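You operate a simulated robot arm through the tools that you are given. There is no shell and no other tool.

You are at the controls of a simulated two-armed robot. One attempt, no reset.

TASK
Pick up the bottle from the worktop of the store with one hand, pass it to the other hand and put it on the middle shelf under the dock rack. Set down upright: bottle.

The check looks at the end state, three seconds after you hand in, the way a careful person would. Anything else that was tipped, shoved, dropped, spilled or broken makes it a failure.

THE ROBOT
Two 7-joint arms with two-finger parallel grippers on one trunk, on a base that moves. Base frame: it is fixed to the floor where the robot stands at the start and does not move with it; the origin is under the middle of the robot, x ahead of it, y to its left, z up. Lengths are in cm, angles in rad, forces in N, time in s.
The left shoulder is at the start at [3, 11.9, 96], the right one opposite. With the tool pointing down near the work surface each hand reaches from about 26 to 68 cm from the robot's upright axis, wherever it stands, measured 20 degrees to its own side. Places, roughly: bottle [-125, 175, 100]; middle shelf under the dock rack [70, 160, 40]. Payload 3.43 kg a hand.
The TCP of each hand is the grasp point between the finger pads, 3 cm short of the fingertips. In the tool frame z runs along the fingers and y along their closing line. Largest opening 9.4 cm; finger width 2.8, thickness 1; the body of the gripper, 5 by 9.6 cm, starts 5.5 cm behind the TCP.
Orientation is that of the tool frame in the base frame, as a unit quaternion [x, y, z, w]. With the fingers straight down and closing along the base's y, the tool's x points along the base's -x, its y along +y and its z along -z.

THE INTERFACE
- The arms move only by the tool arm_command. It takes "left_series", "right_series" or both (then of equal length, played together; a hand with none holds still); each is text: rows parted by semicolons, each of 7 numbers parted by spaces: the gripper command, from -1 (shut) to 1 (fully open), values between in proportion, then the shift along the base's x, y, z in cm, then the turn, a rotation vector about the base's x, y, z in rad. In form: hand x y z wx wy wz; .... A call has 1 to 20 rows; each row is the pose to reach, as a shift and turn from the pose commanded when the call began. A row lasts 0.2 s, in which the tool goes at most 5 cm and 0.15 rad; a call with a longer step from one row to the next is refused whole, and so is a gripper value outside its range. Where a pose cannot be reached the arm comes as near as it can. A force on the tool above 40 N (or 10 N above the force at the start of the call, whichever is more), or a blocked arm, ends the call early, and 0.2 s more pass. Each finger travels about 7.2 cm/s and halts on what it meets, pressing with about 42 N; the grip force reading is that of the motor and also rises with nothing between the fingers. The clock runs only during rows and for 0.2 s after the last one: add rows that repeat a pose to give the fingers time. It gives the time, the measured TCP pose, the force on the tool (base axes), the opening and the grip force at its end, in the units of the frame above (readings bear some noise), with the torque about the TCP (base axes, N m) and any sound that the robot's microphone picked up, and new pictures: "pictures" is both (left out), scene, wrist or none (wrist: the cameras of the hands that moved).
- Cameras (640 x 400 px; columns grow to the right, rows downward): "scene" is now at [5.47, -0.76, 167.74]; the picture's right is [-0.09, -1.00, 0.00], its down [-0.65, 0.06, -0.75] and it looks along [0.75, -0.07, -0.66] (base axes); focal length 253 px, centre (320, 200). "left" rides on the left gripper at [7.6, -1.4, -10.2] in its tool frame; the picture's right is [0.18, 0.98, 0.00], its down [-0.75, 0.14, -0.64] and it looks along [-0.63, 0.12, 0.77] (tool axes); focal length 243 px, centre (320, 200). "right" rides on the right gripper at [7.6, 1.4, -10.2] in its tool frame; the picture's right is [-0.18, 0.98, 0.00], its down [-0.75, -0.14, -0.64] and it looks along [-0.63, -0.12, 0.77] (tool axes); focal length 243 px, centre (320, 200).
- lift_body(by): moves the trunk up (or, below 0, down) by that many cm; the arms and the scene camera ride with it, the base frame stays. It gives what a move gives, with no picture.
- steer(legs): drives the robot by 1 to 6 legs, each [ahead, turn to the left] in cm and rad, along the robot's own axes; the way and the turn of a leg run together, so that a leg with both is an arc; at most 150 cm and 3.142 rad a leg. The arms and the cameras ride along, it lands a little off, and it stops where it bumps. It gives what a move gives, and a new picture of the scene camera.
- aim_head(pan, tilt): turns the head with the scene camera to pan (to the left, within 2.496 rad either way) and tilt (down, from -0.506 to 1.204), counted from straight ahead of the robot. It gives what a move gives, and a new picture of the scene camera.
- locate(camera, pixels): there is no depth. For up to 12 entries [column, row, z] of the newest picture of that camera ("zoom" is the newest enlarged one), the place [x, y] in the base frame at which the ray of that pixel passes the height z, good to about 0.2 cm. The clock stands still meanwhile.
- close_up(camera, box): a new picture of the part [left, top, right, bottom] of that camera's present view, enlarged. The clock stands still meanwhile.
- sign_off(): hands the job in; it is judged then, once.

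Leave the grippers open and the arms clear of the work at the hand-in unless told otherwise.

The tools are called after "Emit:" as a command line: name --argument value ..., lists and objects as JSON in quotes. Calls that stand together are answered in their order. arm_command: Moves the arms, as the interface text tells. Its arguments: {"type":"object","properties":{"left_series":{"type":"string"},"right_series":{"type":"string"},"pictures":{"type":"string","enum":["both","scene","wrist","none"]}},"required":[]} The other tools are called the same way: lift_body (by) moves the trunk up or down; steer (legs) drives the base; aim_head (pan, tilt) turns the head that bears the scene camera; locate (camera, pixels) gives the place at which the rays of pixels pass given heights; close_up (camera, box) takes an enlarged picture of a part of a camera's view; sign_off () hands the job in.

At the start:

```text
time: 0.0
left_ee_pos: [39.54, 16.89, 123.13]
left_ee_rot: [-0.002, 1.0, 0.0, -0.001]
left_contact_force: [0.3, 0.4, 0.5]
left_torque: [0.03, 0.0, -0.02]
left_finger_gap: 9.4
left_grasp_force: 0.1
right_ee_pos: [45.5, -19.57, 115.15]
right_ee_rot: [-0.001, 1.0, 0.0, 0.0]
right_contact_force: [0.1, 0.1, 0.0]
right_torque: [-0.02, 0.0, 0.0]
right_finger_gap: 9.39
right_grasp_force: 0.1
trunk travel left (down, up): [-22.5, 18.5]
robot x, y, heading: [-0.07, 0.28, -0.002]
head pan, tilt (commanded): [-0.094, 0.717]
```

scene: 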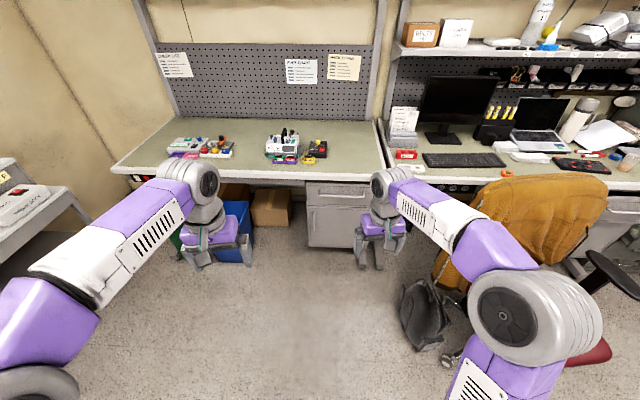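
right: 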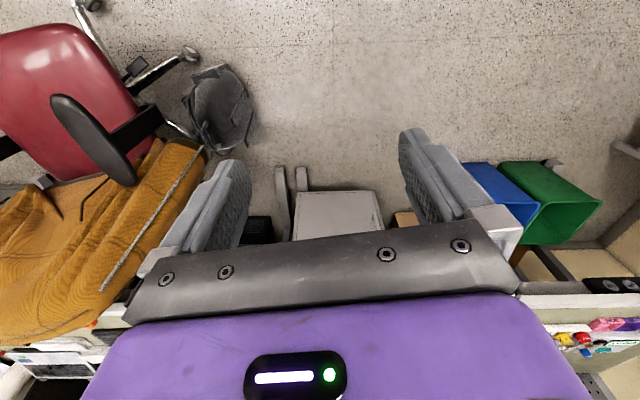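
left: 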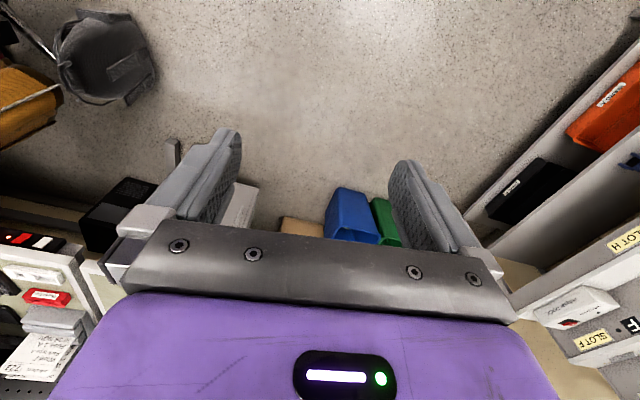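

I see a workbench ahead and a rack edge at the left of the scene picture. The bottle should be behind me on the left, so I turn the head left to look for the dock rack and then the store.

Emit:
aim_head --pan 1.15 --tilt 0.5

```text
time: 1.4
left_ee_pos: [39.64, 16.8, 123.14]
left_ee_rot: [-0.002, 1.0, 0.0, 0.0]
left_contact_force: [0.4, 0.5, -1.1]
left_torque: [-0.01, 0.03, 0.03]
left_finger_gap: 9.4
left_grasp_force: 0.1
right_ee_pos: [45.52, -19.56, 115.15]
right_ee_rot: [-0.002, 1.0, 0.0, 0.0]
right_contact_force: [0.1, 0.5, -0.4]
right_torque: [-0.03, -0.01, 0.01]
right_finger_gap: 9.42
right_grasp_force: 0.2
trunk travel left (down, up): [-22.5, 18.5]
robot x, y, heading: [-0.07, -0.04, 0.001]
head pan, tilt (commanded): [1.15, 0.499]
```

scene: 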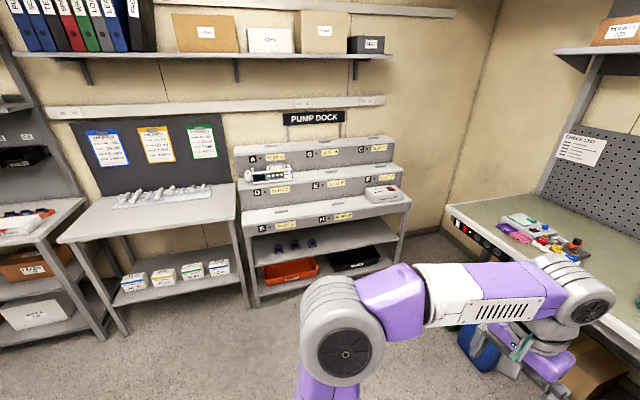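

The pump dock rack stands left-ahead, with shelves under its stepped top. I zoom in on those shelves.

Emit:
close_up --camera "scene" --box '[220, 100, 420, 310]'

Emit:
aim_head --pan 2.2 --tilt 0.5

```text
1.90 times, centred on (320, 205) of scene
```

zoom: 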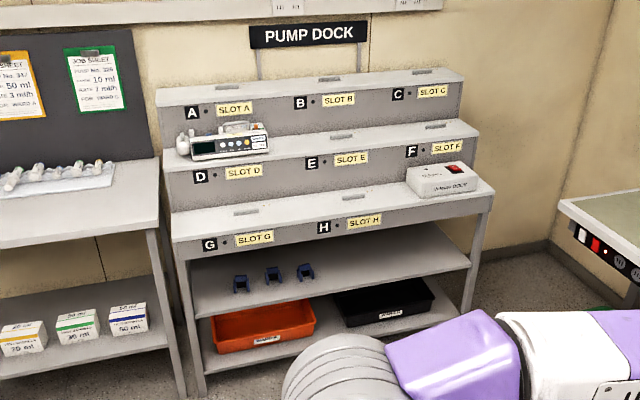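

```text
time: 2.7
left_ee_pos: [39.52, 16.83, 123.12]
left_ee_rot: [-0.002, 1.0, -0.001, 0.0]
left_contact_force: [-1.5, 0.8, 0.7]
left_torque: [0.0, 0.05, 0.02]
left_finger_gap: 9.39
left_grasp_force: 0.1
right_ee_pos: [45.61, -19.61, 115.12]
right_ee_rot: [-0.002, 1.0, 0.0, 0.0]
right_contact_force: [0.5, -0.2, 0.0]
right_torque: [0.02, 0.01, 0.03]
right_finger_gap: 9.39
right_grasp_force: 0.1
trunk travel left (down, up): [-22.5, 18.5]
robot x, y, heading: [0.07, -0.18, -0.0]
head pan, tilt (commanded): [2.201, 0.499]
```

scene: 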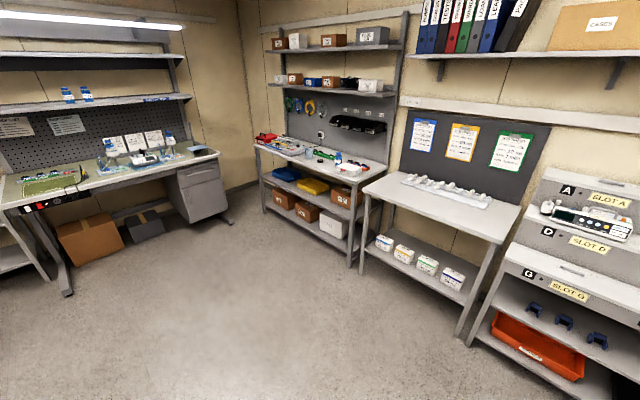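

The store bench is in the middle of the picture, with a small blue-and-white thing near (338,157) that may be the bottle. I zoom in.

Emit:
close_up --camera "scene" --box '[240, 110, 400, 210]'

Emit:
close_up --camera "scene" --box '[300, 130, 380, 180]'

Emit:
locate --camera "scene" --pixels '[[338, 162, 90], [254, 145, 90], [360, 187, 90], [386, 166, 90], [361, 245, 0], [280, 137, 90]]'

```text
4.00 times, centred on (320, 160) of scene
```

zoom: 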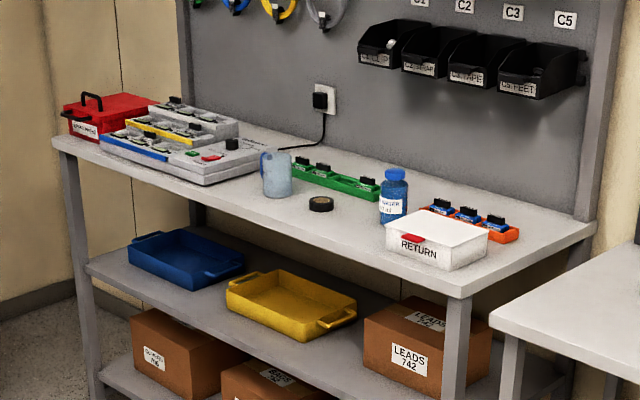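

```text
8.00 times, centred on (340, 155) of scene
```

zoom: 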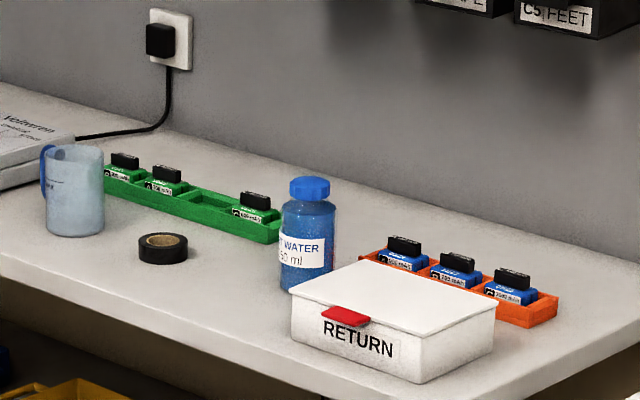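

```text
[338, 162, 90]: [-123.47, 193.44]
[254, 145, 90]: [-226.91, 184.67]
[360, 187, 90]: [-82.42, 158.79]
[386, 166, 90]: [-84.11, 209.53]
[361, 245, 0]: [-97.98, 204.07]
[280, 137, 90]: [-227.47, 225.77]
```

The blue WATER bottle stands on the store bench, behind the white RETURN box and left of an orange tray. The floor towards it is clear, so I turn left and drive part of the way.

Emit:
steer --legs '[[0, 2.376], [100, 0]]'

Emit:
aim_head --pan -0.4 --tilt 0.55

```text
time: 13.4
left_ee_pos: [-110.86, 82.42, 123.08]
left_ee_rot: [0.93, -0.367, 0.0, 0.0]
left_contact_force: [-0.3, 0.1, 0.2]
left_torque: [-0.01, 0.0, 0.02]
left_finger_gap: 9.38
left_grasp_force: 0.0
right_ee_pos: [-90.16, 112.97, 115.19]
right_ee_rot: [0.93, -0.367, 0.0, -0.001]
right_contact_force: [-0.5, -0.4, 0.5]
right_torque: [0.01, 0.0, -0.03]
right_finger_gap: 9.41
right_grasp_force: 0.1
trunk travel left (down, up): [-22.5, 18.5]
robot x, y, heading: [-70.56, 67.27, 2.387]
head pan, tilt (commanded): [2.201, 0.499]
```

scene: 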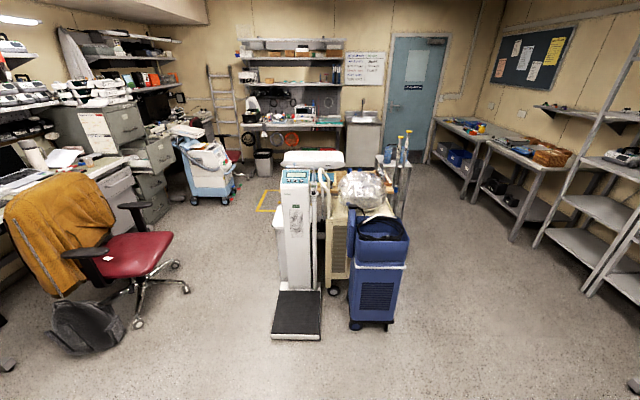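

```text
time: 15.8
left_ee_pos: [-110.76, 82.32, 123.03]
left_ee_rot: [0.93, -0.367, 0.0, 0.0]
left_contact_force: [-0.2, 0.4, -0.4]
left_torque: [0.01, 0.01, -0.01]
left_finger_gap: 9.41
left_grasp_force: 0.0
right_ee_pos: [-90.17, 112.83, 115.12]
right_ee_rot: [0.93, -0.368, 0.0, -0.001]
right_contact_force: [-0.2, 0.6, -0.3]
right_torque: [-0.01, -0.03, -0.02]
right_finger_gap: 9.38
right_grasp_force: 0.1
trunk travel left (down, up): [-22.5, 18.5]
robot x, y, heading: [-70.32, 67.43, 2.388]
head pan, tilt (commanded): [-0.4, 0.55]
```

scene: 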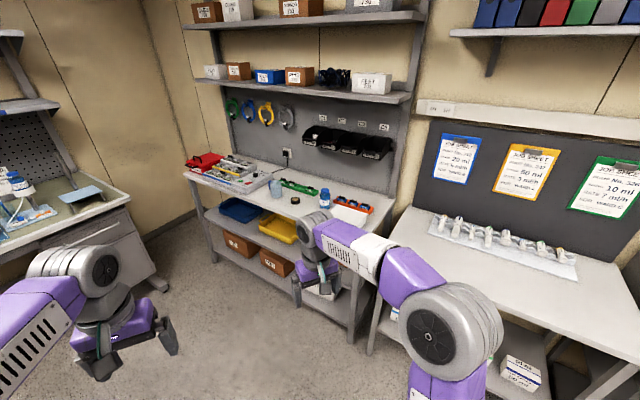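

The store bench is in view with the bottle at about (325,198). I zoom in and locate it at several heights to triangulate against the earlier view.

Emit:
close_up --camera "scene" --box '[265, 160, 385, 235]'

Emit:
locate --camera "scene" --pixels '[[325, 206, 80], [325, 206, 90], [325, 206, 100], [348, 248, 85], [348, 248, 90], [176, 172, 90], [388, 204, 90]]'

```text
5.33 times, centred on (325, 198) of scene
```

zoom: 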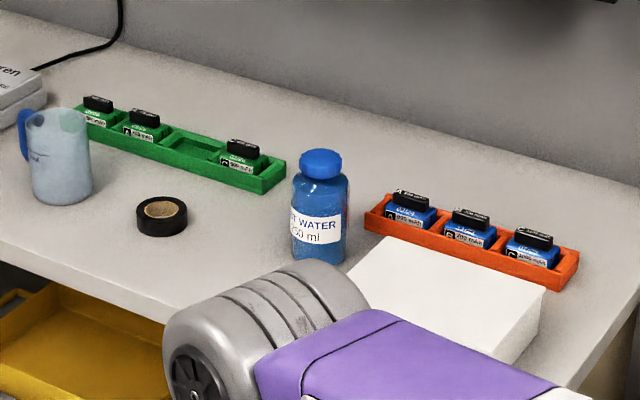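

```text
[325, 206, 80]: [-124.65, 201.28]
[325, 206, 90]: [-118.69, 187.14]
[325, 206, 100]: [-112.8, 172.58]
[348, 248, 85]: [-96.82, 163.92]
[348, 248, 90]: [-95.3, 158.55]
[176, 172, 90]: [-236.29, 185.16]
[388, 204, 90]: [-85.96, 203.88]
```

The bench top is at roughly z 92 and the bottle near (-118, 184). I raise the trunk so the hands clear the things on the bench, then drive up in front of it.

Emit:
lift_body --by 14

Emit:
steer --legs '[[80, 0.0], [0, -0.817]]'

Emit:
aim_head --pan -0.3 --tilt 0.9

```text
time: 17.4
left_ee_pos: [-110.84, 82.32, 137.14]
left_ee_rot: [0.93, -0.367, 0.0, 0.0]
left_contact_force: [0.4, 0.1, 0.3]
left_torque: [0.03, 0.0, 0.02]
left_finger_gap: 9.37
left_grasp_force: 0.1
right_ee_pos: [-90.14, 112.92, 129.18]
right_ee_rot: [0.93, -0.367, 0.0, 0.001]
right_contact_force: [0.0, -0.1, 0.6]
right_torque: [0.04, -0.05, 0.02]
right_finger_gap: 9.41
right_grasp_force: 0.0
trunk travel left (down, up): [-36.5, 4.5]
robot x, y, heading: [-70.43, 67.23, 2.386]
head pan, tilt (commanded): [-0.4, 0.55]
```

```text
time: 23.9
left_ee_pos: [-144.1, 162.78, 137.12]
left_ee_rot: [-0.699, 0.715, 0.0, -0.001]
left_contact_force: [0.3, 0.1, 0.1]
left_torque: [-0.02, -0.02, -0.01]
left_finger_gap: 9.41
left_grasp_force: 0.0
right_ee_pos: [-107.38, 167.84, 129.2]
right_ee_rot: [-0.699, 0.715, 0.001, 0.0]
right_contact_force: [0.2, 0.7, -0.1]
right_torque: [-0.02, 0.0, -0.01]
right_finger_gap: 9.41
right_grasp_force: 0.0
trunk travel left (down, up): [-36.5, 4.5]
robot x, y, heading: [-128.05, 122.77, 1.548]
head pan, tilt (commanded): [-0.4, 0.55]
```

scene: 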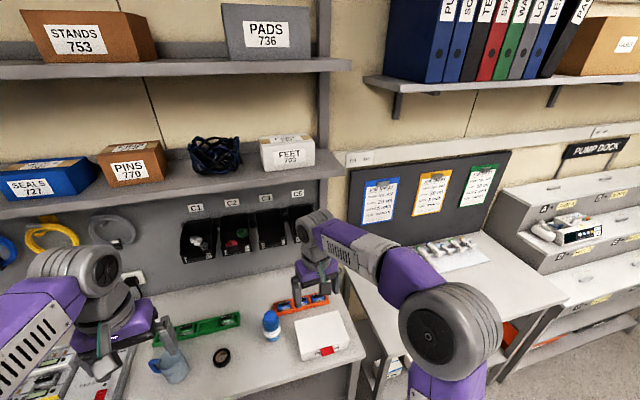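

```text
time: 24.7
left_ee_pos: [-143.97, 162.89, 137.12]
left_ee_rot: [-0.7, 0.714, 0.0, 0.0]
left_contact_force: [-0.1, 0.5, -0.3]
left_torque: [0.0, 0.01, -0.04]
left_finger_gap: 9.41
left_grasp_force: 0.0
right_ee_pos: [-107.43, 167.81, 129.11]
right_ee_rot: [-0.7, 0.714, 0.0, 0.0]
right_contact_force: [-0.8, 0.3, 0.8]
right_torque: [0.01, -0.01, 0.0]
right_finger_gap: 9.42
right_grasp_force: 0.1
trunk travel left (down, up): [-36.5, 4.5]
robot x, y, heading: [-128.29, 123.02, 1.55]
head pan, tilt (commanded): [-0.3, 0.901]
```

scene: 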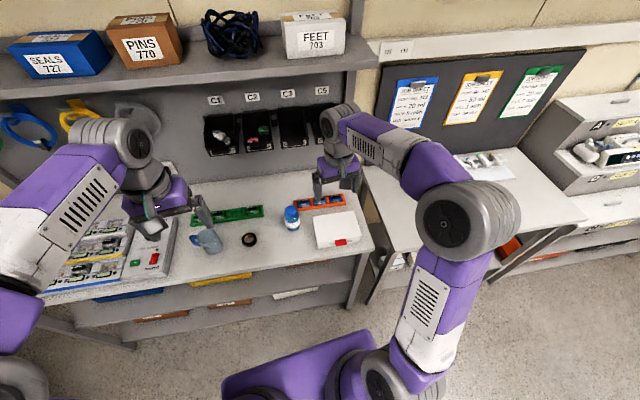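

The bottle is at about (292,217) in the scene picture. I zoom and locate points on it, the bench corners and the base front.

Emit:
close_up --camera "scene" --box '[200, 170, 376, 280]'

Emit:
locate --camera "scene" --pixels '[[293, 228, 85], [293, 228, 90], [293, 228, 95], [375, 250, 90], [100, 297, 90], [353, 183, 90], [335, 338, 30], [378, 335, 30]]'

Emit:
close_up --camera "right" --box '[0, 0, 640, 400]'

```text
3.64 times, centred on (288, 225) of scene
```

zoom: 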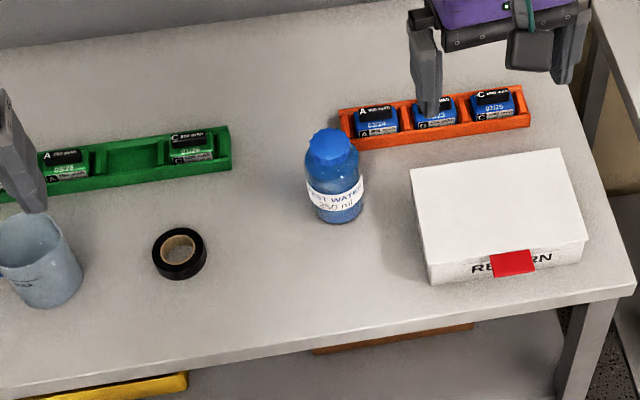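

```text
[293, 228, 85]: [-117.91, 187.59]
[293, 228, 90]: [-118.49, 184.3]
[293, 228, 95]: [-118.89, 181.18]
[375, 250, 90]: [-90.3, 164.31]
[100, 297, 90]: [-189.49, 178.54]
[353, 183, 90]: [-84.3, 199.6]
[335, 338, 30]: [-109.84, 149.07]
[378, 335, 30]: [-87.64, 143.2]
```

```text
1.00 times, centred on (320, 200) of right (not enlarged: the box is as wide or as high as the picture)
```

zoom: 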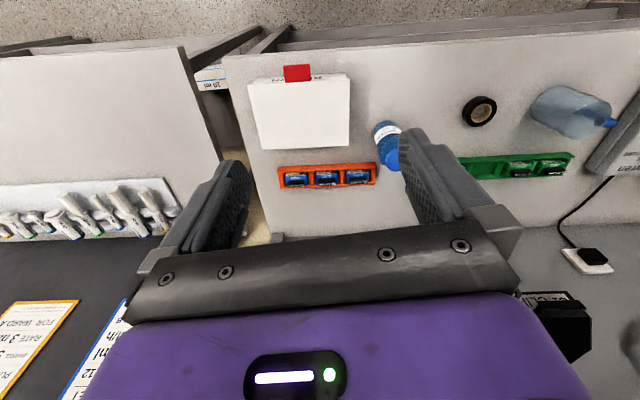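

I compare rays from the wrist camera and the scene camera at shared points (bottle base, cap, tape, bench corner) to fix the bench height and bottle height.

Emit:
locate --camera "right" --pixels '[[383, 130, 88], [383, 130, 92], [383, 130, 96], [391, 164, 100], [391, 164, 106], [225, 57, 88], [225, 57, 92], [225, 57, 96], [480, 111, 92], [480, 111, 96]]'

Emit:
locate --camera "scene" --pixels '[[374.7, 245, 88], [374.7, 245, 92], [374.7, 245, 96], [291.5, 211, 100], [291.5, 211, 106], [249.5, 239, 92], [249.5, 239, 96]]'

Emit:
close_up --camera "right" --box '[340, 80, 500, 180]'

```text
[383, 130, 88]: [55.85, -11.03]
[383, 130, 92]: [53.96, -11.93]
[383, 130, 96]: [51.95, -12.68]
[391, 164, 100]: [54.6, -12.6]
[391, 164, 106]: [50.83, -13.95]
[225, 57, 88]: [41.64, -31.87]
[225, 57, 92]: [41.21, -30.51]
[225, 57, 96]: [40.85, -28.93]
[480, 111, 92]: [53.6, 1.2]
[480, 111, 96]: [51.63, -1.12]
```

```text
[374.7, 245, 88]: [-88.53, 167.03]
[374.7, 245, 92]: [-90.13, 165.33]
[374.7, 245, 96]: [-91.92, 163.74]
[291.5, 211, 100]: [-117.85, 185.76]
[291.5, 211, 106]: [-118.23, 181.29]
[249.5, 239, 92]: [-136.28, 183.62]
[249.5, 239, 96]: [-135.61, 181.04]
```

```text
4.00 times, centred on (420, 130) of right
```

zoom: 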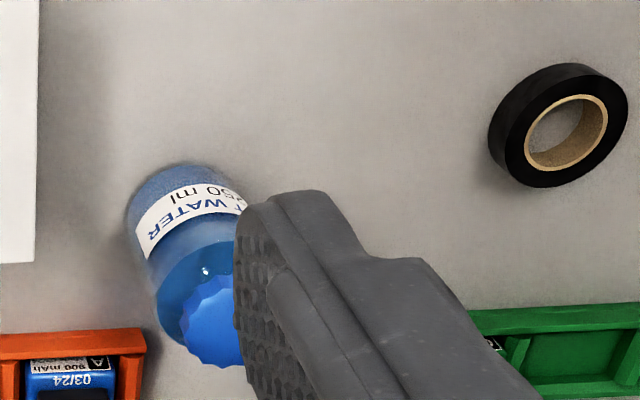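

The plain right-camera locate used the old starting picture, so I repeat it on the zoomed picture just taken (cap centre about (218,318), tape centre about (563,135)).

Emit:
locate --camera "zoom" --pixels '[[215, 318, 100], [215, 318, 106], [190, 205, 88], [190, 205, 92], [190, 205, 96], [563, 135, 88], [563, 135, 92], [563, 135, 96], [40, 262, 92], [40, 262, 98]]'

```text
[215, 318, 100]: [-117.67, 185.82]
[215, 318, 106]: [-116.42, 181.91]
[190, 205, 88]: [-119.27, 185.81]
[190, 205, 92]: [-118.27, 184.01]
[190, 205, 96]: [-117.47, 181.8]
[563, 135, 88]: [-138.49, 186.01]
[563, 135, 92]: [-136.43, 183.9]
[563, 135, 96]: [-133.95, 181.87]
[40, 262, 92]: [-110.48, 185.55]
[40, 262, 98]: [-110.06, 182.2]
```

Both cameras agree: the bench top is about z 90.5, and the bottle stands near (-118, 185.5) with its top at about z 102. It is 63 cm from my axis and the base front has room, so I roll 6 cm ahead.

Emit:
steer --legs '[[6, 0]]'

```text
time: 25.7
left_ee_pos: [-143.87, 168.7, 137.1]
left_ee_rot: [-0.7, 0.714, 0.0, 0.001]
left_contact_force: [-0.1, 0.3, -1.1]
left_torque: [-0.03, 0.02, 0.0]
left_finger_gap: 9.4
left_grasp_force: 0.0
right_ee_pos: [-107.2, 173.82, 129.13]
right_ee_rot: [-0.7, 0.714, 0.0, -0.001]
right_contact_force: [-0.3, 0.0, -0.6]
right_torque: [0.0, 0.01, 0.01]
right_finger_gap: 9.41
right_grasp_force: 0.0
trunk travel left (down, up): [-36.5, 4.5]
robot x, y, heading: [-127.64, 128.56, 1.546]
head pan, tilt (commanded): [-0.3, 0.901]
```

scene: 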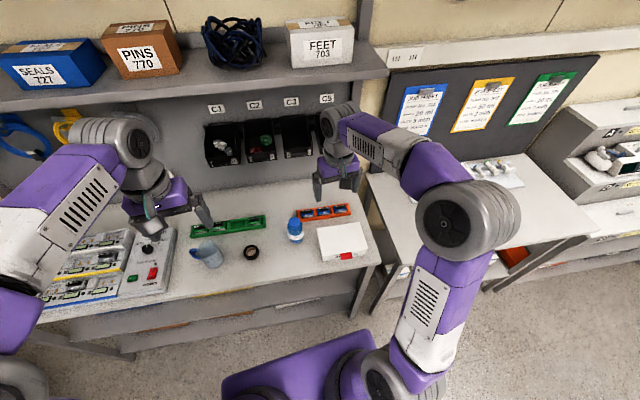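

The right hand is clear of the bins and shelf. I lower it to z 117 first and then slide it over the bottle at hover height, checking with the wrist camera.

Emit:
arm_command --right_series "1 0 0 -4 0 0 0; 1 0 0 -8 0 0 0; 1 0 0 -11 0 0 0; 1 -3 3 -11 0 0 0; 1 -6 6 -11 0 0 0; 1 -8 9 -11 0 0 0; 1 -10.8 11.7 -11 0 0 0; 1 -10.8 11.7 -11 0 0 0" --pictures "both"

```text
time: 27.5
left_ee_pos: [-143.66, 168.63, 137.27]
left_ee_rot: [-0.699, 0.716, 0.001, 0.001]
left_contact_force: [0.5, 0.2, -0.1]
left_torque: [0.05, 0.01, 0.0]
left_finger_gap: 9.41
left_grasp_force: 0.0
right_ee_pos: [-118.04, 185.21, 118.18]
right_ee_rot: [-0.699, 0.715, 0.0, -0.001]
right_contact_force: [-0.5, -0.1, -0.7]
right_torque: [0.01, 0.03, 0.02]
right_finger_gap: 9.43
right_grasp_force: 0.0
trunk travel left (down, up): [-36.5, 4.5]
robot x, y, heading: [-128.12, 128.62, 1.545]
head pan, tilt (commanded): [-0.3, 0.901]
```

scene: 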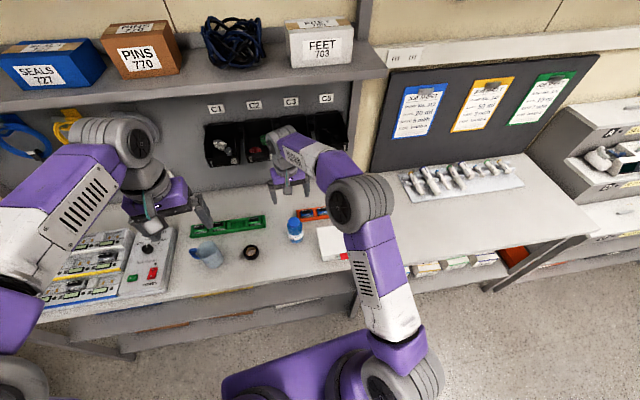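
right: 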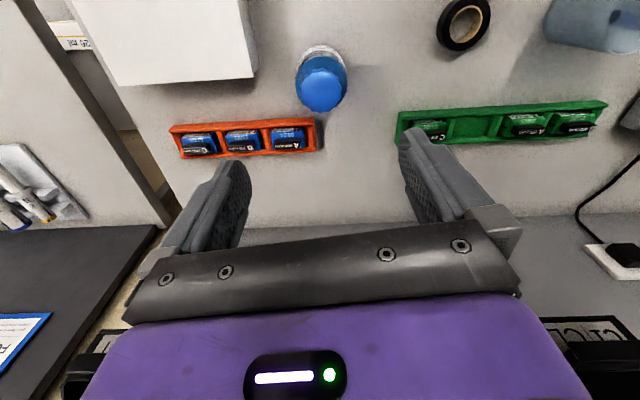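

The hand now hovers above the bottle; its cap is at (321,83) in the wrist picture. I locate the cap from both cameras at several heights.

Emit:
close_up --camera "right" --box '[240, 20, 400, 120]'

Emit:
close_up --camera "scene" --box '[248, 185, 344, 245]'

Emit:
locate --camera "right" --pixels '[[321, 83, 100], [321, 83, 102], [321, 83, 104], [296, 86, 102], [346, 82, 102], [321, 48, 90], [321, 48, 92], [256, 78, 97], [316, 147, 92], [398, 132, 92]]'

Emit:
locate --camera "scene" --pixels '[[294.5, 222, 100], [294.5, 222, 102], [294.5, 222, 104], [295.5, 242, 90], [295.5, 242, 92]]'

```text
4.00 times, centred on (320, 70) of right
```

zoom: 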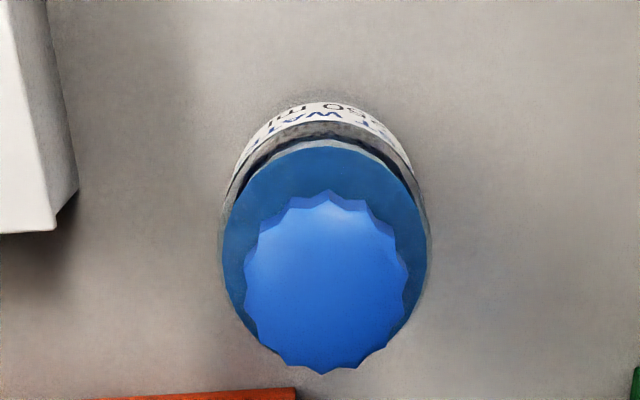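

```text
6.67 times, centred on (296, 215) of scene
```

zoom: 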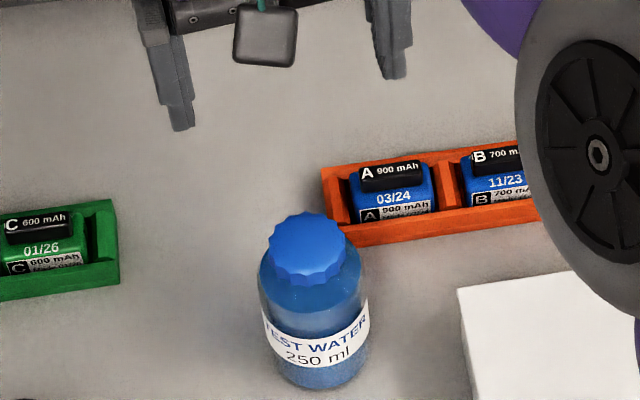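

```text
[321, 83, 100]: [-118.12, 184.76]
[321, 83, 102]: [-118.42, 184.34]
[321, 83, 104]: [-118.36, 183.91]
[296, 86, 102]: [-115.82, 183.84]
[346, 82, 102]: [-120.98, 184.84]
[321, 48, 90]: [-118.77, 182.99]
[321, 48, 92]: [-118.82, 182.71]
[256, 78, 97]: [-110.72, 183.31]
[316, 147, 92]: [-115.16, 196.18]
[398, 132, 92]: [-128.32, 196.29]
```

```text
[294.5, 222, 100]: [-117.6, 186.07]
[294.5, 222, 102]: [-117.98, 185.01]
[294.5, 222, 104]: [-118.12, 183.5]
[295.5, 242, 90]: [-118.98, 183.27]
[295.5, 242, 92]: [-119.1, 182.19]
```

I refine the cap centre: (322,91) in the wrist picture and (294,222) in the scene picture.

Emit:
locate --camera "right" --pixels '[[322, 91, 100], [322, 91, 102], [322, 91, 104], [322, 80, 98], [322, 45, 90.5]]'

Emit:
locate --camera "scene" --pixels '[[293.9, 222.2, 99], [293.9, 222.2, 101], [293.9, 222.2, 103], [293.9, 222.2, 105], [296.5, 242.6, 90.5]]'

```text
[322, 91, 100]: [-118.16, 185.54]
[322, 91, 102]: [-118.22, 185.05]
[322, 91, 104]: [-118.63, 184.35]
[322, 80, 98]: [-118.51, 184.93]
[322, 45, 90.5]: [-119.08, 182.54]
```

```text
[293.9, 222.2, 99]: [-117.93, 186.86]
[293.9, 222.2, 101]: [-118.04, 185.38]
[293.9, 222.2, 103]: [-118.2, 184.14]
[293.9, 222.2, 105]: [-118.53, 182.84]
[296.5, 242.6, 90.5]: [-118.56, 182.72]
```

Both cameras put the bottle axis at about (-118.2, 185.2) with the cap top at z 102, and the hand is already centred over it. I descend so the fingertips sit beside the cap (TCP z 102), gripper open.

Emit:
arm_command --right_series "1 -0.1 0 -4 0 0 0; 1 -0.1 0 -8 0 0 0; 1 -0.1 0 -11 0 0 0; 1 -0.1 0 -13.5 0 0 0; 1 -0.1 0 -15.2 0 0 0; 1 -0.1 0 -16.2 0 0 0; 1 -0.1 0 -16.2 0 0 0; 1 -0.1 0 -16.2 0 0 0" --pictures "both"

```text
time: 29.3
left_ee_pos: [-143.88, 168.65, 137.01]
left_ee_rot: [-0.699, 0.715, 0.0, 0.0]
left_contact_force: [-0.8, 0.4, -0.6]
left_torque: [-0.05, -0.01, 0.0]
left_finger_gap: 9.39
left_grasp_force: 0.1
right_ee_pos: [-117.94, 185.17, 102.0]
right_ee_rot: [-0.7, 0.714, 0.0, 0.0]
right_contact_force: [-0.7, 0.3, -0.3]
right_torque: [0.01, 0.02, 0.02]
right_finger_gap: 9.41
right_grasp_force: 0.0
trunk travel left (down, up): [-36.5, 4.5]
robot x, y, heading: [-128.26, 128.58, 1.549]
head pan, tilt (commanded): [-0.3, 0.901]
```

scene: 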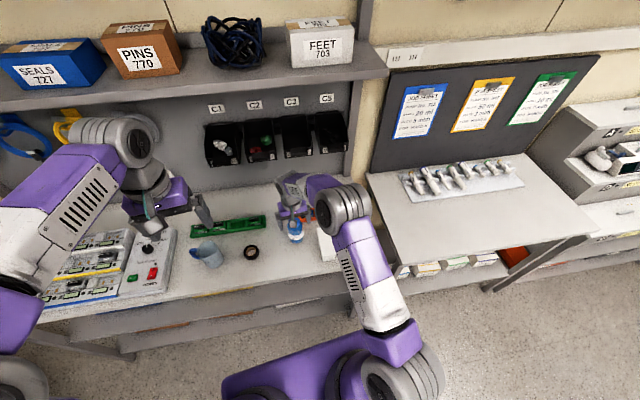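
right: 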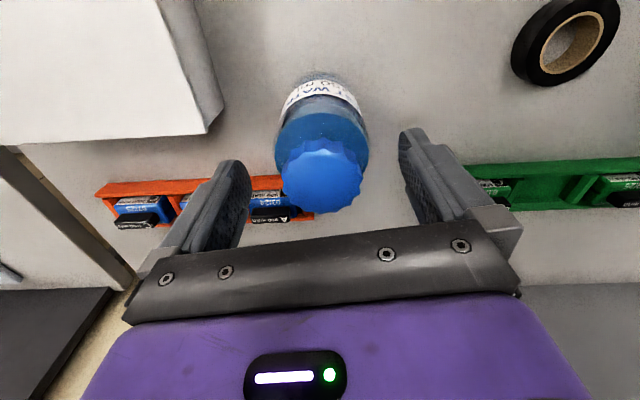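

The cap sits centred between the fingers at (322,182). I close the right gripper on it.

Emit:
arm_command --right_series "0.3 0 0 0 0 0 0; 0 0 0 0 0 0 0; -0.5 0 0 0 0 0 0; -1 0 0 0 0 0 0; -1 0 0 0 0 0 0; -1 0 0 0 0 0 0" --pictures "both"

```text
time: 30.3
left_ee_pos: [-143.92, 168.57, 137.28]
left_ee_rot: [-0.699, 0.715, 0.0, 0.0]
left_contact_force: [-0.5, 0.1, 0.0]
left_torque: [0.03, -0.03, 0.02]
left_finger_gap: 9.42
left_grasp_force: 0.0
right_ee_pos: [-118.21, 185.96, 103.23]
right_ee_rot: [-0.699, 0.715, 0.011, 0.008]
right_contact_force: [-0.8, -3.3, 31.1]
right_torque: [-0.75, -0.79, -0.1]
right_finger_gap: 4.06
right_grasp_force: 42.2
trunk travel left (down, up): [-36.5, 4.5]
robot x, y, heading: [-127.93, 128.42, 1.544]
head pan, tilt (commanded): [-0.3, 0.901]
stopped in row 5 (right hand): the force on the tool passed its limit at 44 N (the readings are from after the stop); the commanded pose is now the measured one
```

scene: 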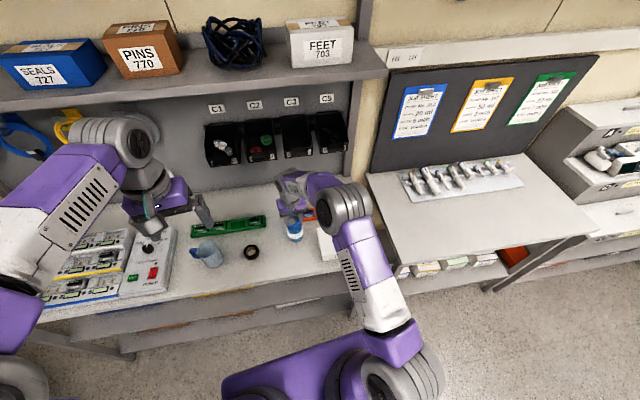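
right: 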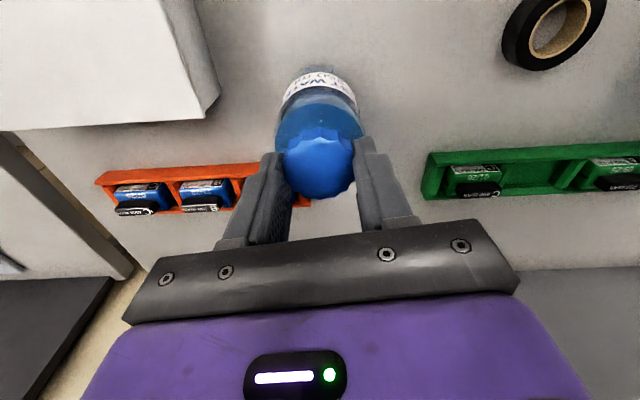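

The fingertips rode up the bottle's sloped shoulder and pushed the hand up 1.2 cm (31 N upward), so the grip is wedged. I open again in place and look before regripping higher.

Emit:
arm_command --right_series "-0.1 0 0 0 0 0 0; 0.2 0 0 0 0 0 0; 1 0 0 0 0 0 0; 1 0 0 0 0 0 0; 1 0 0 0 0 0 0" --pictures "both"

```text
time: 31.5
left_ee_pos: [-143.84, 168.77, 137.08]
left_ee_rot: [-0.699, 0.715, 0.0, 0.0]
left_contact_force: [-1.2, 0.7, -0.1]
left_torque: [-0.01, 0.0, 0.0]
left_finger_gap: 9.39
left_grasp_force: 0.0
right_ee_pos: [-118.05, 185.92, 102.67]
right_ee_rot: [-0.699, 0.715, 0.008, 0.005]
right_contact_force: [-0.4, -1.3, 0.4]
right_torque: [0.02, 0.03, 0.03]
right_finger_gap: 9.4
right_grasp_force: 0.1
trunk travel left (down, up): [-36.5, 4.5]
robot x, y, heading: [-127.8, 128.38, 1.543]
head pan, tilt (commanded): [-0.3, 0.901]
```

scene: 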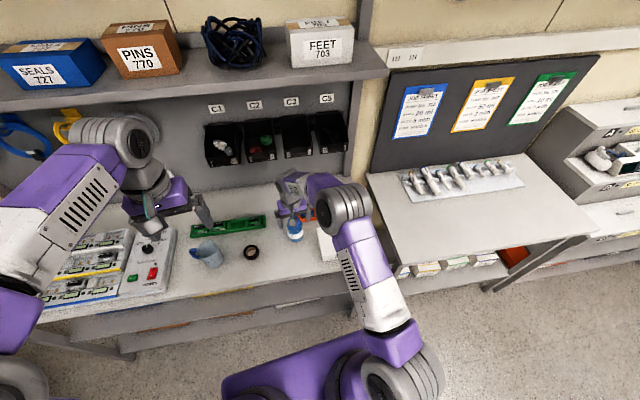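
right: 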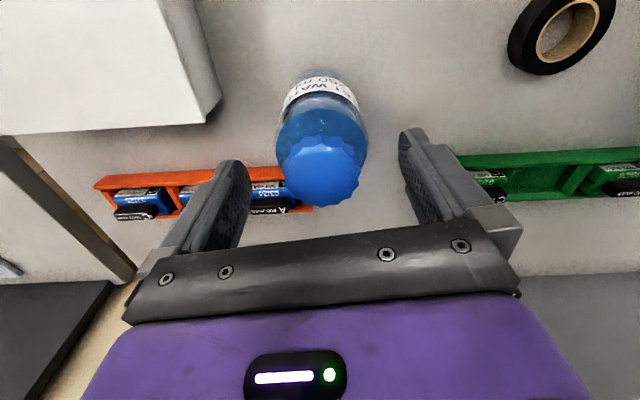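

The bottle still stands upright at (322,170). I check its place before regripping.

Emit:
locate --camera "right" --pixels '[[321, 173, 101], [321, 173, 102], [276, 150, 98], [366, 145, 98]]'

Emit:
close_up --camera "scene" --box '[264, 195, 328, 250]'

```text
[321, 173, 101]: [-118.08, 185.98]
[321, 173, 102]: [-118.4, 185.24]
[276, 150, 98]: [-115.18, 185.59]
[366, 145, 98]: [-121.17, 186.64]
```

```text
7.27 times, centred on (296, 222) of scene
```

zoom: 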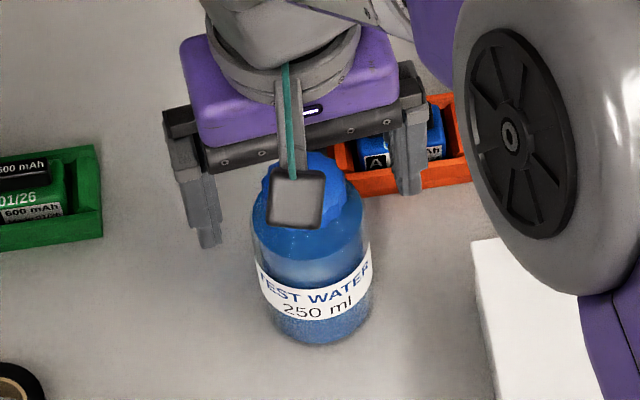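

The bottle hasn't moved, axis about (-118.1, 185.4). I raise the hand to TCP z 103.6, undo its small tilt and close on the upper cap only.

Emit:
arm_command --right_series "1 0 -0.2 0.5 -0.01 0 0; 1 -0.05 -0.5 0.9 -0.018 -0.004 0; 1 -0.05 -0.5 0.9 -0.018 -0.004 0; 0.3 -0.05 -0.5 0.9 -0.018 -0.004 0; 0 -0.05 -0.5 0.9 -0.018 -0.004 0; -0.2 -0.05 -0.5 0.9 -0.018 -0.004 0; -0.4 -0.05 -0.5 0.9 -0.018 -0.004 0; -0.6 -0.05 -0.5 0.9 -0.018 -0.004 0; -0.6 -0.05 -0.5 0.9 -0.018 -0.004 0; -0.6 -0.05 -0.5 0.9 -0.018 -0.004 0" --pictures "both"

```text
time: 33.7
left_ee_pos: [-143.78, 168.72, 137.13]
left_ee_rot: [-0.699, 0.715, 0.0, 0.0]
left_contact_force: [-0.5, -0.8, 0.5]
left_torque: [-0.02, 0.01, -0.04]
left_finger_gap: 9.4
left_grasp_force: 0.0
right_ee_pos: [-118.17, 185.27, 103.56]
right_ee_rot: [-0.699, 0.715, 0.0, 0.0]
right_contact_force: [-1.0, -0.3, 1.6]
right_torque: [0.01, 0.02, -0.01]
right_finger_gap: 4.05
right_grasp_force: 41.9
trunk travel left (down, up): [-36.5, 4.5]
robot x, y, heading: [-128.05, 128.54, 1.542]
head pan, tilt (commanded): [-0.3, 0.901]
```

scene: 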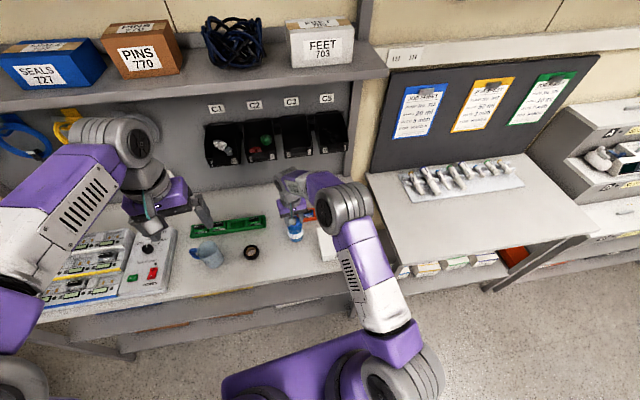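
right: 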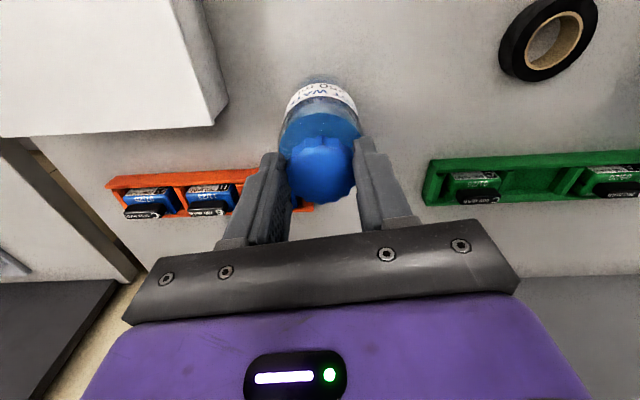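

The grip is clean now: gap 4.05 cm, 42 N, almost no vertical load. I lift slowly, first a few centimetres.

Emit:
arm_command --right_series "-0.8 0 0 0 0 0 0; -1 0 0 0.7 0 0 0; -1 0 0 2 0 0 0; -1 0 0 4 0 0 0; -1 0 0 6 0 0 0; -1 0 0 6 0 0 0" --pictures "both"

```text
time: 35.1
left_ee_pos: [-143.81, 168.75, 137.07]
left_ee_rot: [-0.699, 0.715, 0.0, -0.001]
left_contact_force: [-0.2, -0.9, 0.2]
left_torque: [0.0, -0.01, 0.01]
left_finger_gap: 9.39
left_grasp_force: 0.0
right_ee_pos: [-118.11, 185.39, 109.53]
right_ee_rot: [-0.7, 0.715, -0.002, -0.001]
right_contact_force: [1.0, -0.7, 0.6]
right_torque: [-0.02, -0.01, 0.0]
right_finger_gap: 0.01
right_grasp_force: 33.1
trunk travel left (down, up): [-36.5, 4.5]
robot x, y, heading: [-128.37, 128.97, 1.547]
head pan, tilt (commanded): [-0.3, 0.901]
```

scene: 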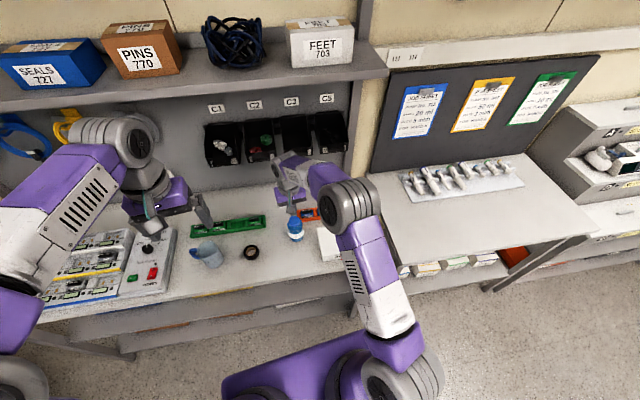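
right: 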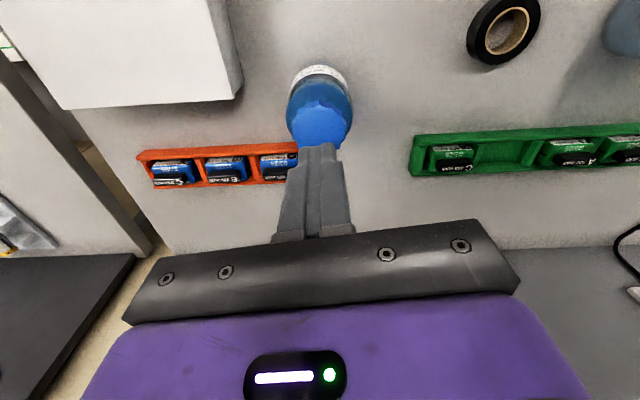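

The fingers slipped off the short cap (gap 0), and the bottle is still standing. The cap is only about 1.5 cm tall, so I'll instead straddle it and grip the straight body from above. First I open and re-measure the bottle.

Emit:
arm_command --right_series "-0.5 0 0 1 0 0 0; 0 0 0 3 0 0 0; 0.6 0 0 5 0 0 0; 1 0 0 7 0 0 0; 1 0 0 8 0 0 0; 1 0 0 8 0 0 0" --pictures "both"

Emit:
close_up --camera "right" --box '[240, 20, 400, 120]'

Emit:
close_up --camera "scene" --box '[248, 185, 344, 245]'

```text
time: 36.5
left_ee_pos: [-143.74, 168.68, 136.97]
left_ee_rot: [-0.699, 0.715, 0.001, 0.0]
left_contact_force: [0.2, 0.1, -0.6]
left_torque: [-0.01, 0.04, 0.01]
left_finger_gap: 9.43
left_grasp_force: 0.0
right_ee_pos: [-117.99, 185.22, 117.52]
right_ee_rot: [-0.7, 0.715, 0.0, 0.001]
right_contact_force: [0.2, 1.0, 0.0]
right_torque: [-0.02, 0.0, 0.0]
right_finger_gap: 9.4
right_grasp_force: 0.1
trunk travel left (down, up): [-36.5, 4.5]
robot x, y, heading: [-127.85, 128.87, 1.542]
head pan, tilt (commanded): [-0.3, 0.901]
```

scene: 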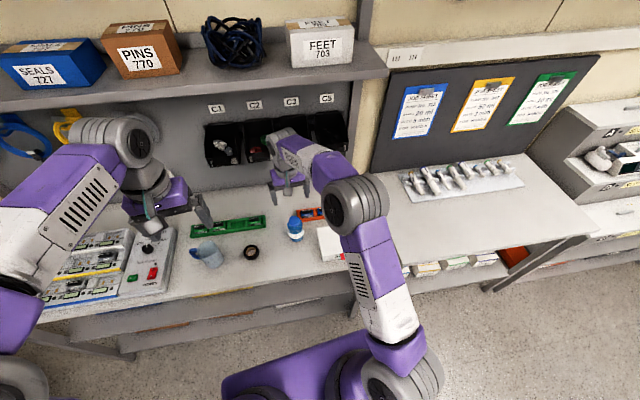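
right: 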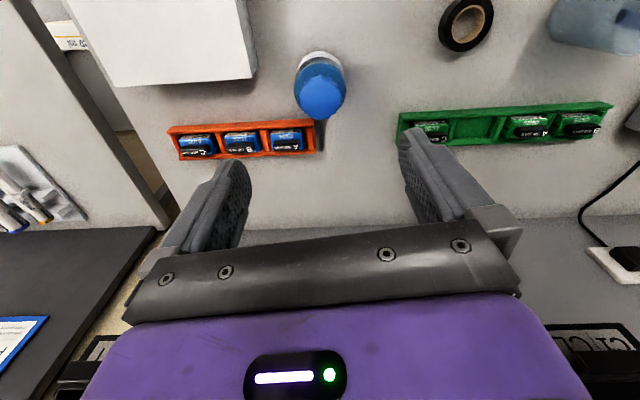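

```text
4.00 times, centred on (320, 70) of right
```

zoom: 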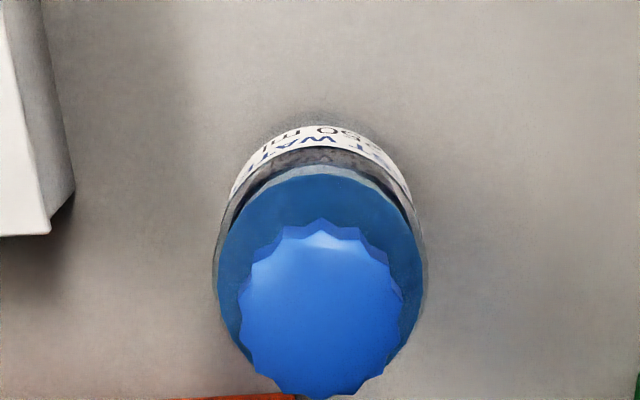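

```text
6.67 times, centred on (296, 215) of scene
```

zoom: 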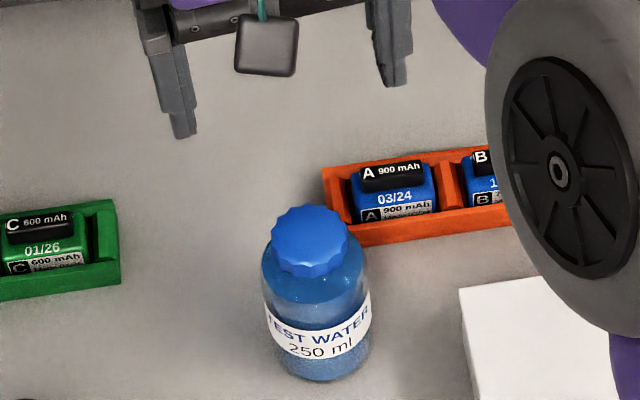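

The bottle shifted a touch. Cap centre is now (320,98) in the wrist picture and (294.4,221.4) in the scene picture; I locate it again.

Emit:
locate --camera "right" --pixels '[[320.3, 98, 100], [320.3, 98, 101.5], [320.3, 98, 103]]'

Emit:
locate --camera "scene" --pixels '[[294.4, 221.4, 100], [294.4, 221.4, 101.5], [294.4, 221.4, 103]]'

```text
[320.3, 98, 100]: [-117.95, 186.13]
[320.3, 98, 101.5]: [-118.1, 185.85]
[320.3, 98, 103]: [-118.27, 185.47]
```

```text
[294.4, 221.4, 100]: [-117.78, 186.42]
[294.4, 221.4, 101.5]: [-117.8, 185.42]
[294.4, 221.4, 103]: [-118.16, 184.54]
```

The bottle axis is at about (-118.0, 185.9). I descend around it to TCP z 97.4, which puts the fingertips beside the straight body and the palm just above the cap.

Emit:
arm_command --right_series "1 0 0.6 0 0 0 0; 1 0 0.6 -4 0 0 0; 1 0 0.6 -8 0 0 0; 1 0 0.6 -12 0 0 0; 1 0 0.6 -15 0 0 0; 1 0 0.6 -17 0 0 0; 1 0 0.6 -18.5 0 0 0; 1 0 0.6 -19.5 0 0 0; 1 0 0.6 -20.1 0 0 0; 1 0 0.6 -20.1 0 0 0" --pictures "both"

Emit:
close_up --camera "scene" --box '[248, 185, 344, 245]'

```text
time: 38.7
left_ee_pos: [-143.94, 168.74, 137.12]
left_ee_rot: [-0.698, 0.716, 0.0, 0.001]
left_contact_force: [-0.2, -0.1, 0.0]
left_torque: [0.0, 0.03, 0.0]
left_finger_gap: 9.39
left_grasp_force: 0.0
right_ee_pos: [-118.18, 186.02, 97.28]
right_ee_rot: [-0.699, 0.715, 0.0, 0.0]
right_contact_force: [-0.3, 0.5, 0.4]
right_torque: [0.03, 0.01, 0.01]
right_finger_gap: 9.41
right_grasp_force: 0.1
trunk travel left (down, up): [-36.5, 4.5]
robot x, y, heading: [-128.38, 128.97, 1.541]
head pan, tilt (commanded): [-0.3, 0.901]
```

scene: 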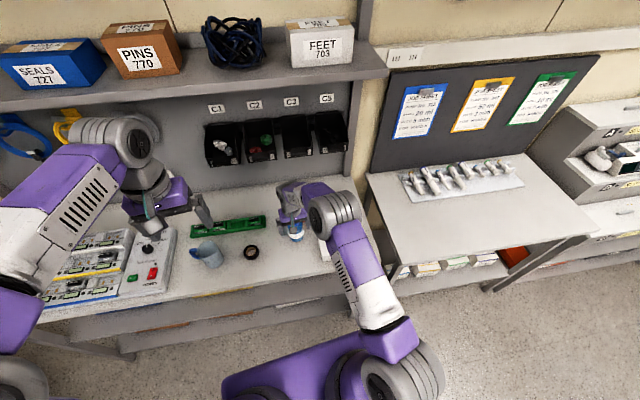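
right: 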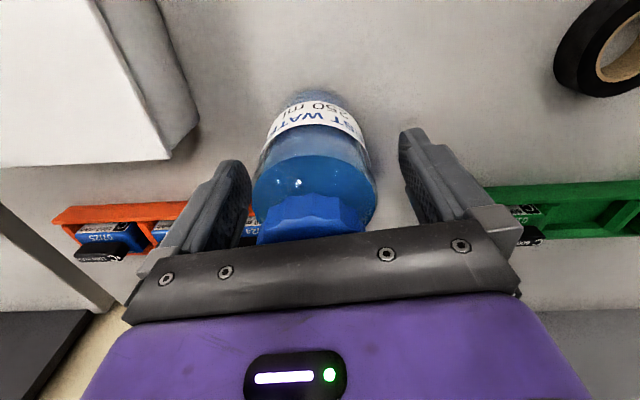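

```text
6.67 times, centred on (296, 215) of scene
```

zoom: 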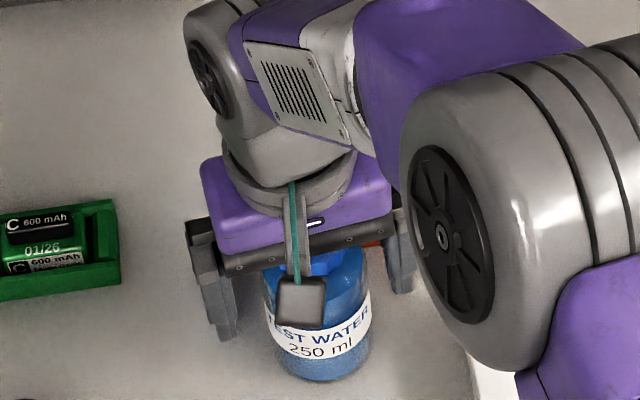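

No contact, and the bottle body is between the fingers. I close on the body.

Emit:
arm_command --right_series "0.7 0 0 0 0 0 0; 0.5 0 0 0 0 0 0; 0.35 0 0 0 0 0 0; 0.2 0 0 0 0 0 0; 0 0 0 0 0 0 0; -0.3 0 0 0 0 0 0; -0.3 0 0 0 0 0 0" --pictures "both"

```text
time: 40.3
left_ee_pos: [-143.84, 168.69, 137.17]
left_ee_rot: [-0.699, 0.715, 0.0, 0.0]
left_contact_force: [0.6, -0.7, 0.3]
left_torque: [0.0, 0.0, -0.01]
left_finger_gap: 9.4
left_grasp_force: 0.0
right_ee_pos: [-118.2, 186.01, 97.38]
right_ee_rot: [-0.699, 0.715, 0.0, 0.0]
right_contact_force: [1.0, -1.9, 0.2]
right_torque: [0.01, 0.03, 0.01]
right_finger_gap: 6.17
right_grasp_force: 41.5
trunk travel left (down, up): [-36.5, 4.5]
robot x, y, heading: [-128.18, 128.82, 1.54]
head pan, tilt (commanded): [-0.3, 0.901]
```

scene: 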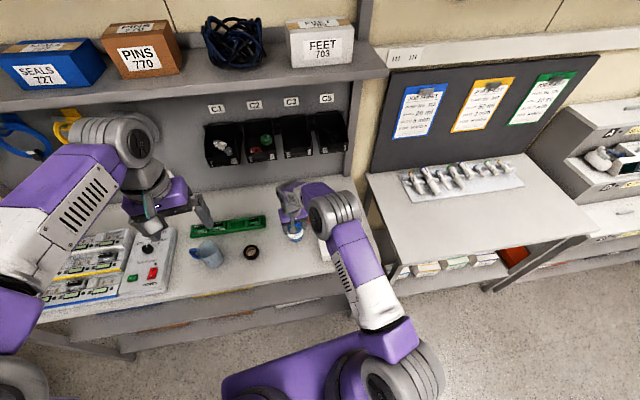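
right: 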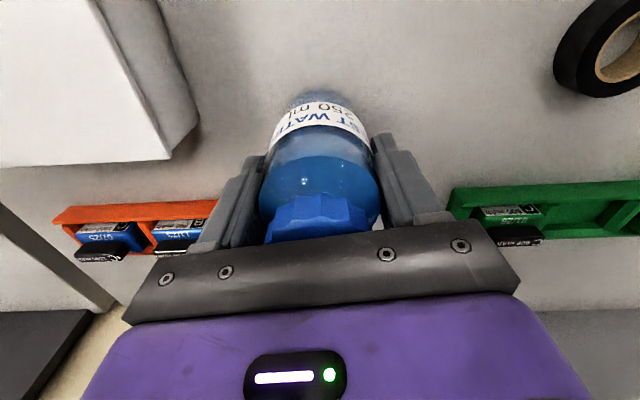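

Gripping the body: gap 6.17 cm at 42 N with no side load. I lift gently, 2 cm first.

Emit:
arm_command --right_series "-0.6 0 0 0 0 0 0; -1 0 0 0.3 0 0 0; -1 0 0 0.8 0 0 0; -1 0 0 1.4 0 0 0; -1 0 0 2 0 0 0; -1 0 0 2 0 0 0" --pictures "wrist"

```text
time: 41.7
left_ee_pos: [-143.82, 168.71, 137.07]
left_ee_rot: [-0.699, 0.715, 0.0, 0.001]
left_contact_force: [-0.4, -0.5, 0.5]
left_torque: [-0.01, -0.02, -0.03]
left_finger_gap: 9.39
left_grasp_force: 0.1
right_ee_pos: [-118.19, 186.0, 99.35]
right_ee_rot: [-0.699, 0.715, -0.002, 0.0]
right_contact_force: [-0.6, 0.5, -2.8]
right_torque: [0.0, -0.01, -0.02]
right_finger_gap: 6.16
right_grasp_force: 42.4
trunk travel left (down, up): [-36.5, 4.5]
robot x, y, heading: [-128.15, 128.93, 1.544]
head pan, tilt (commanded): [-0.3, 0.901]
```

right: 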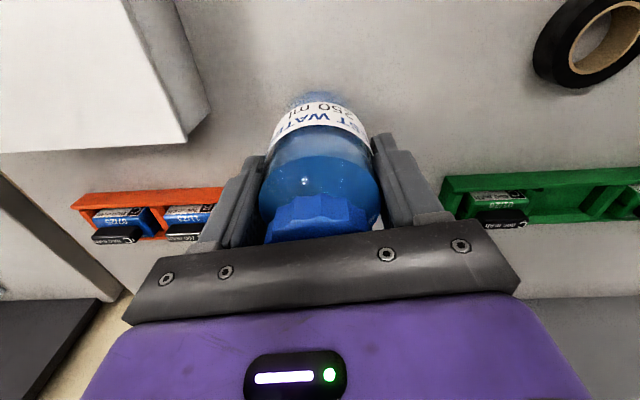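

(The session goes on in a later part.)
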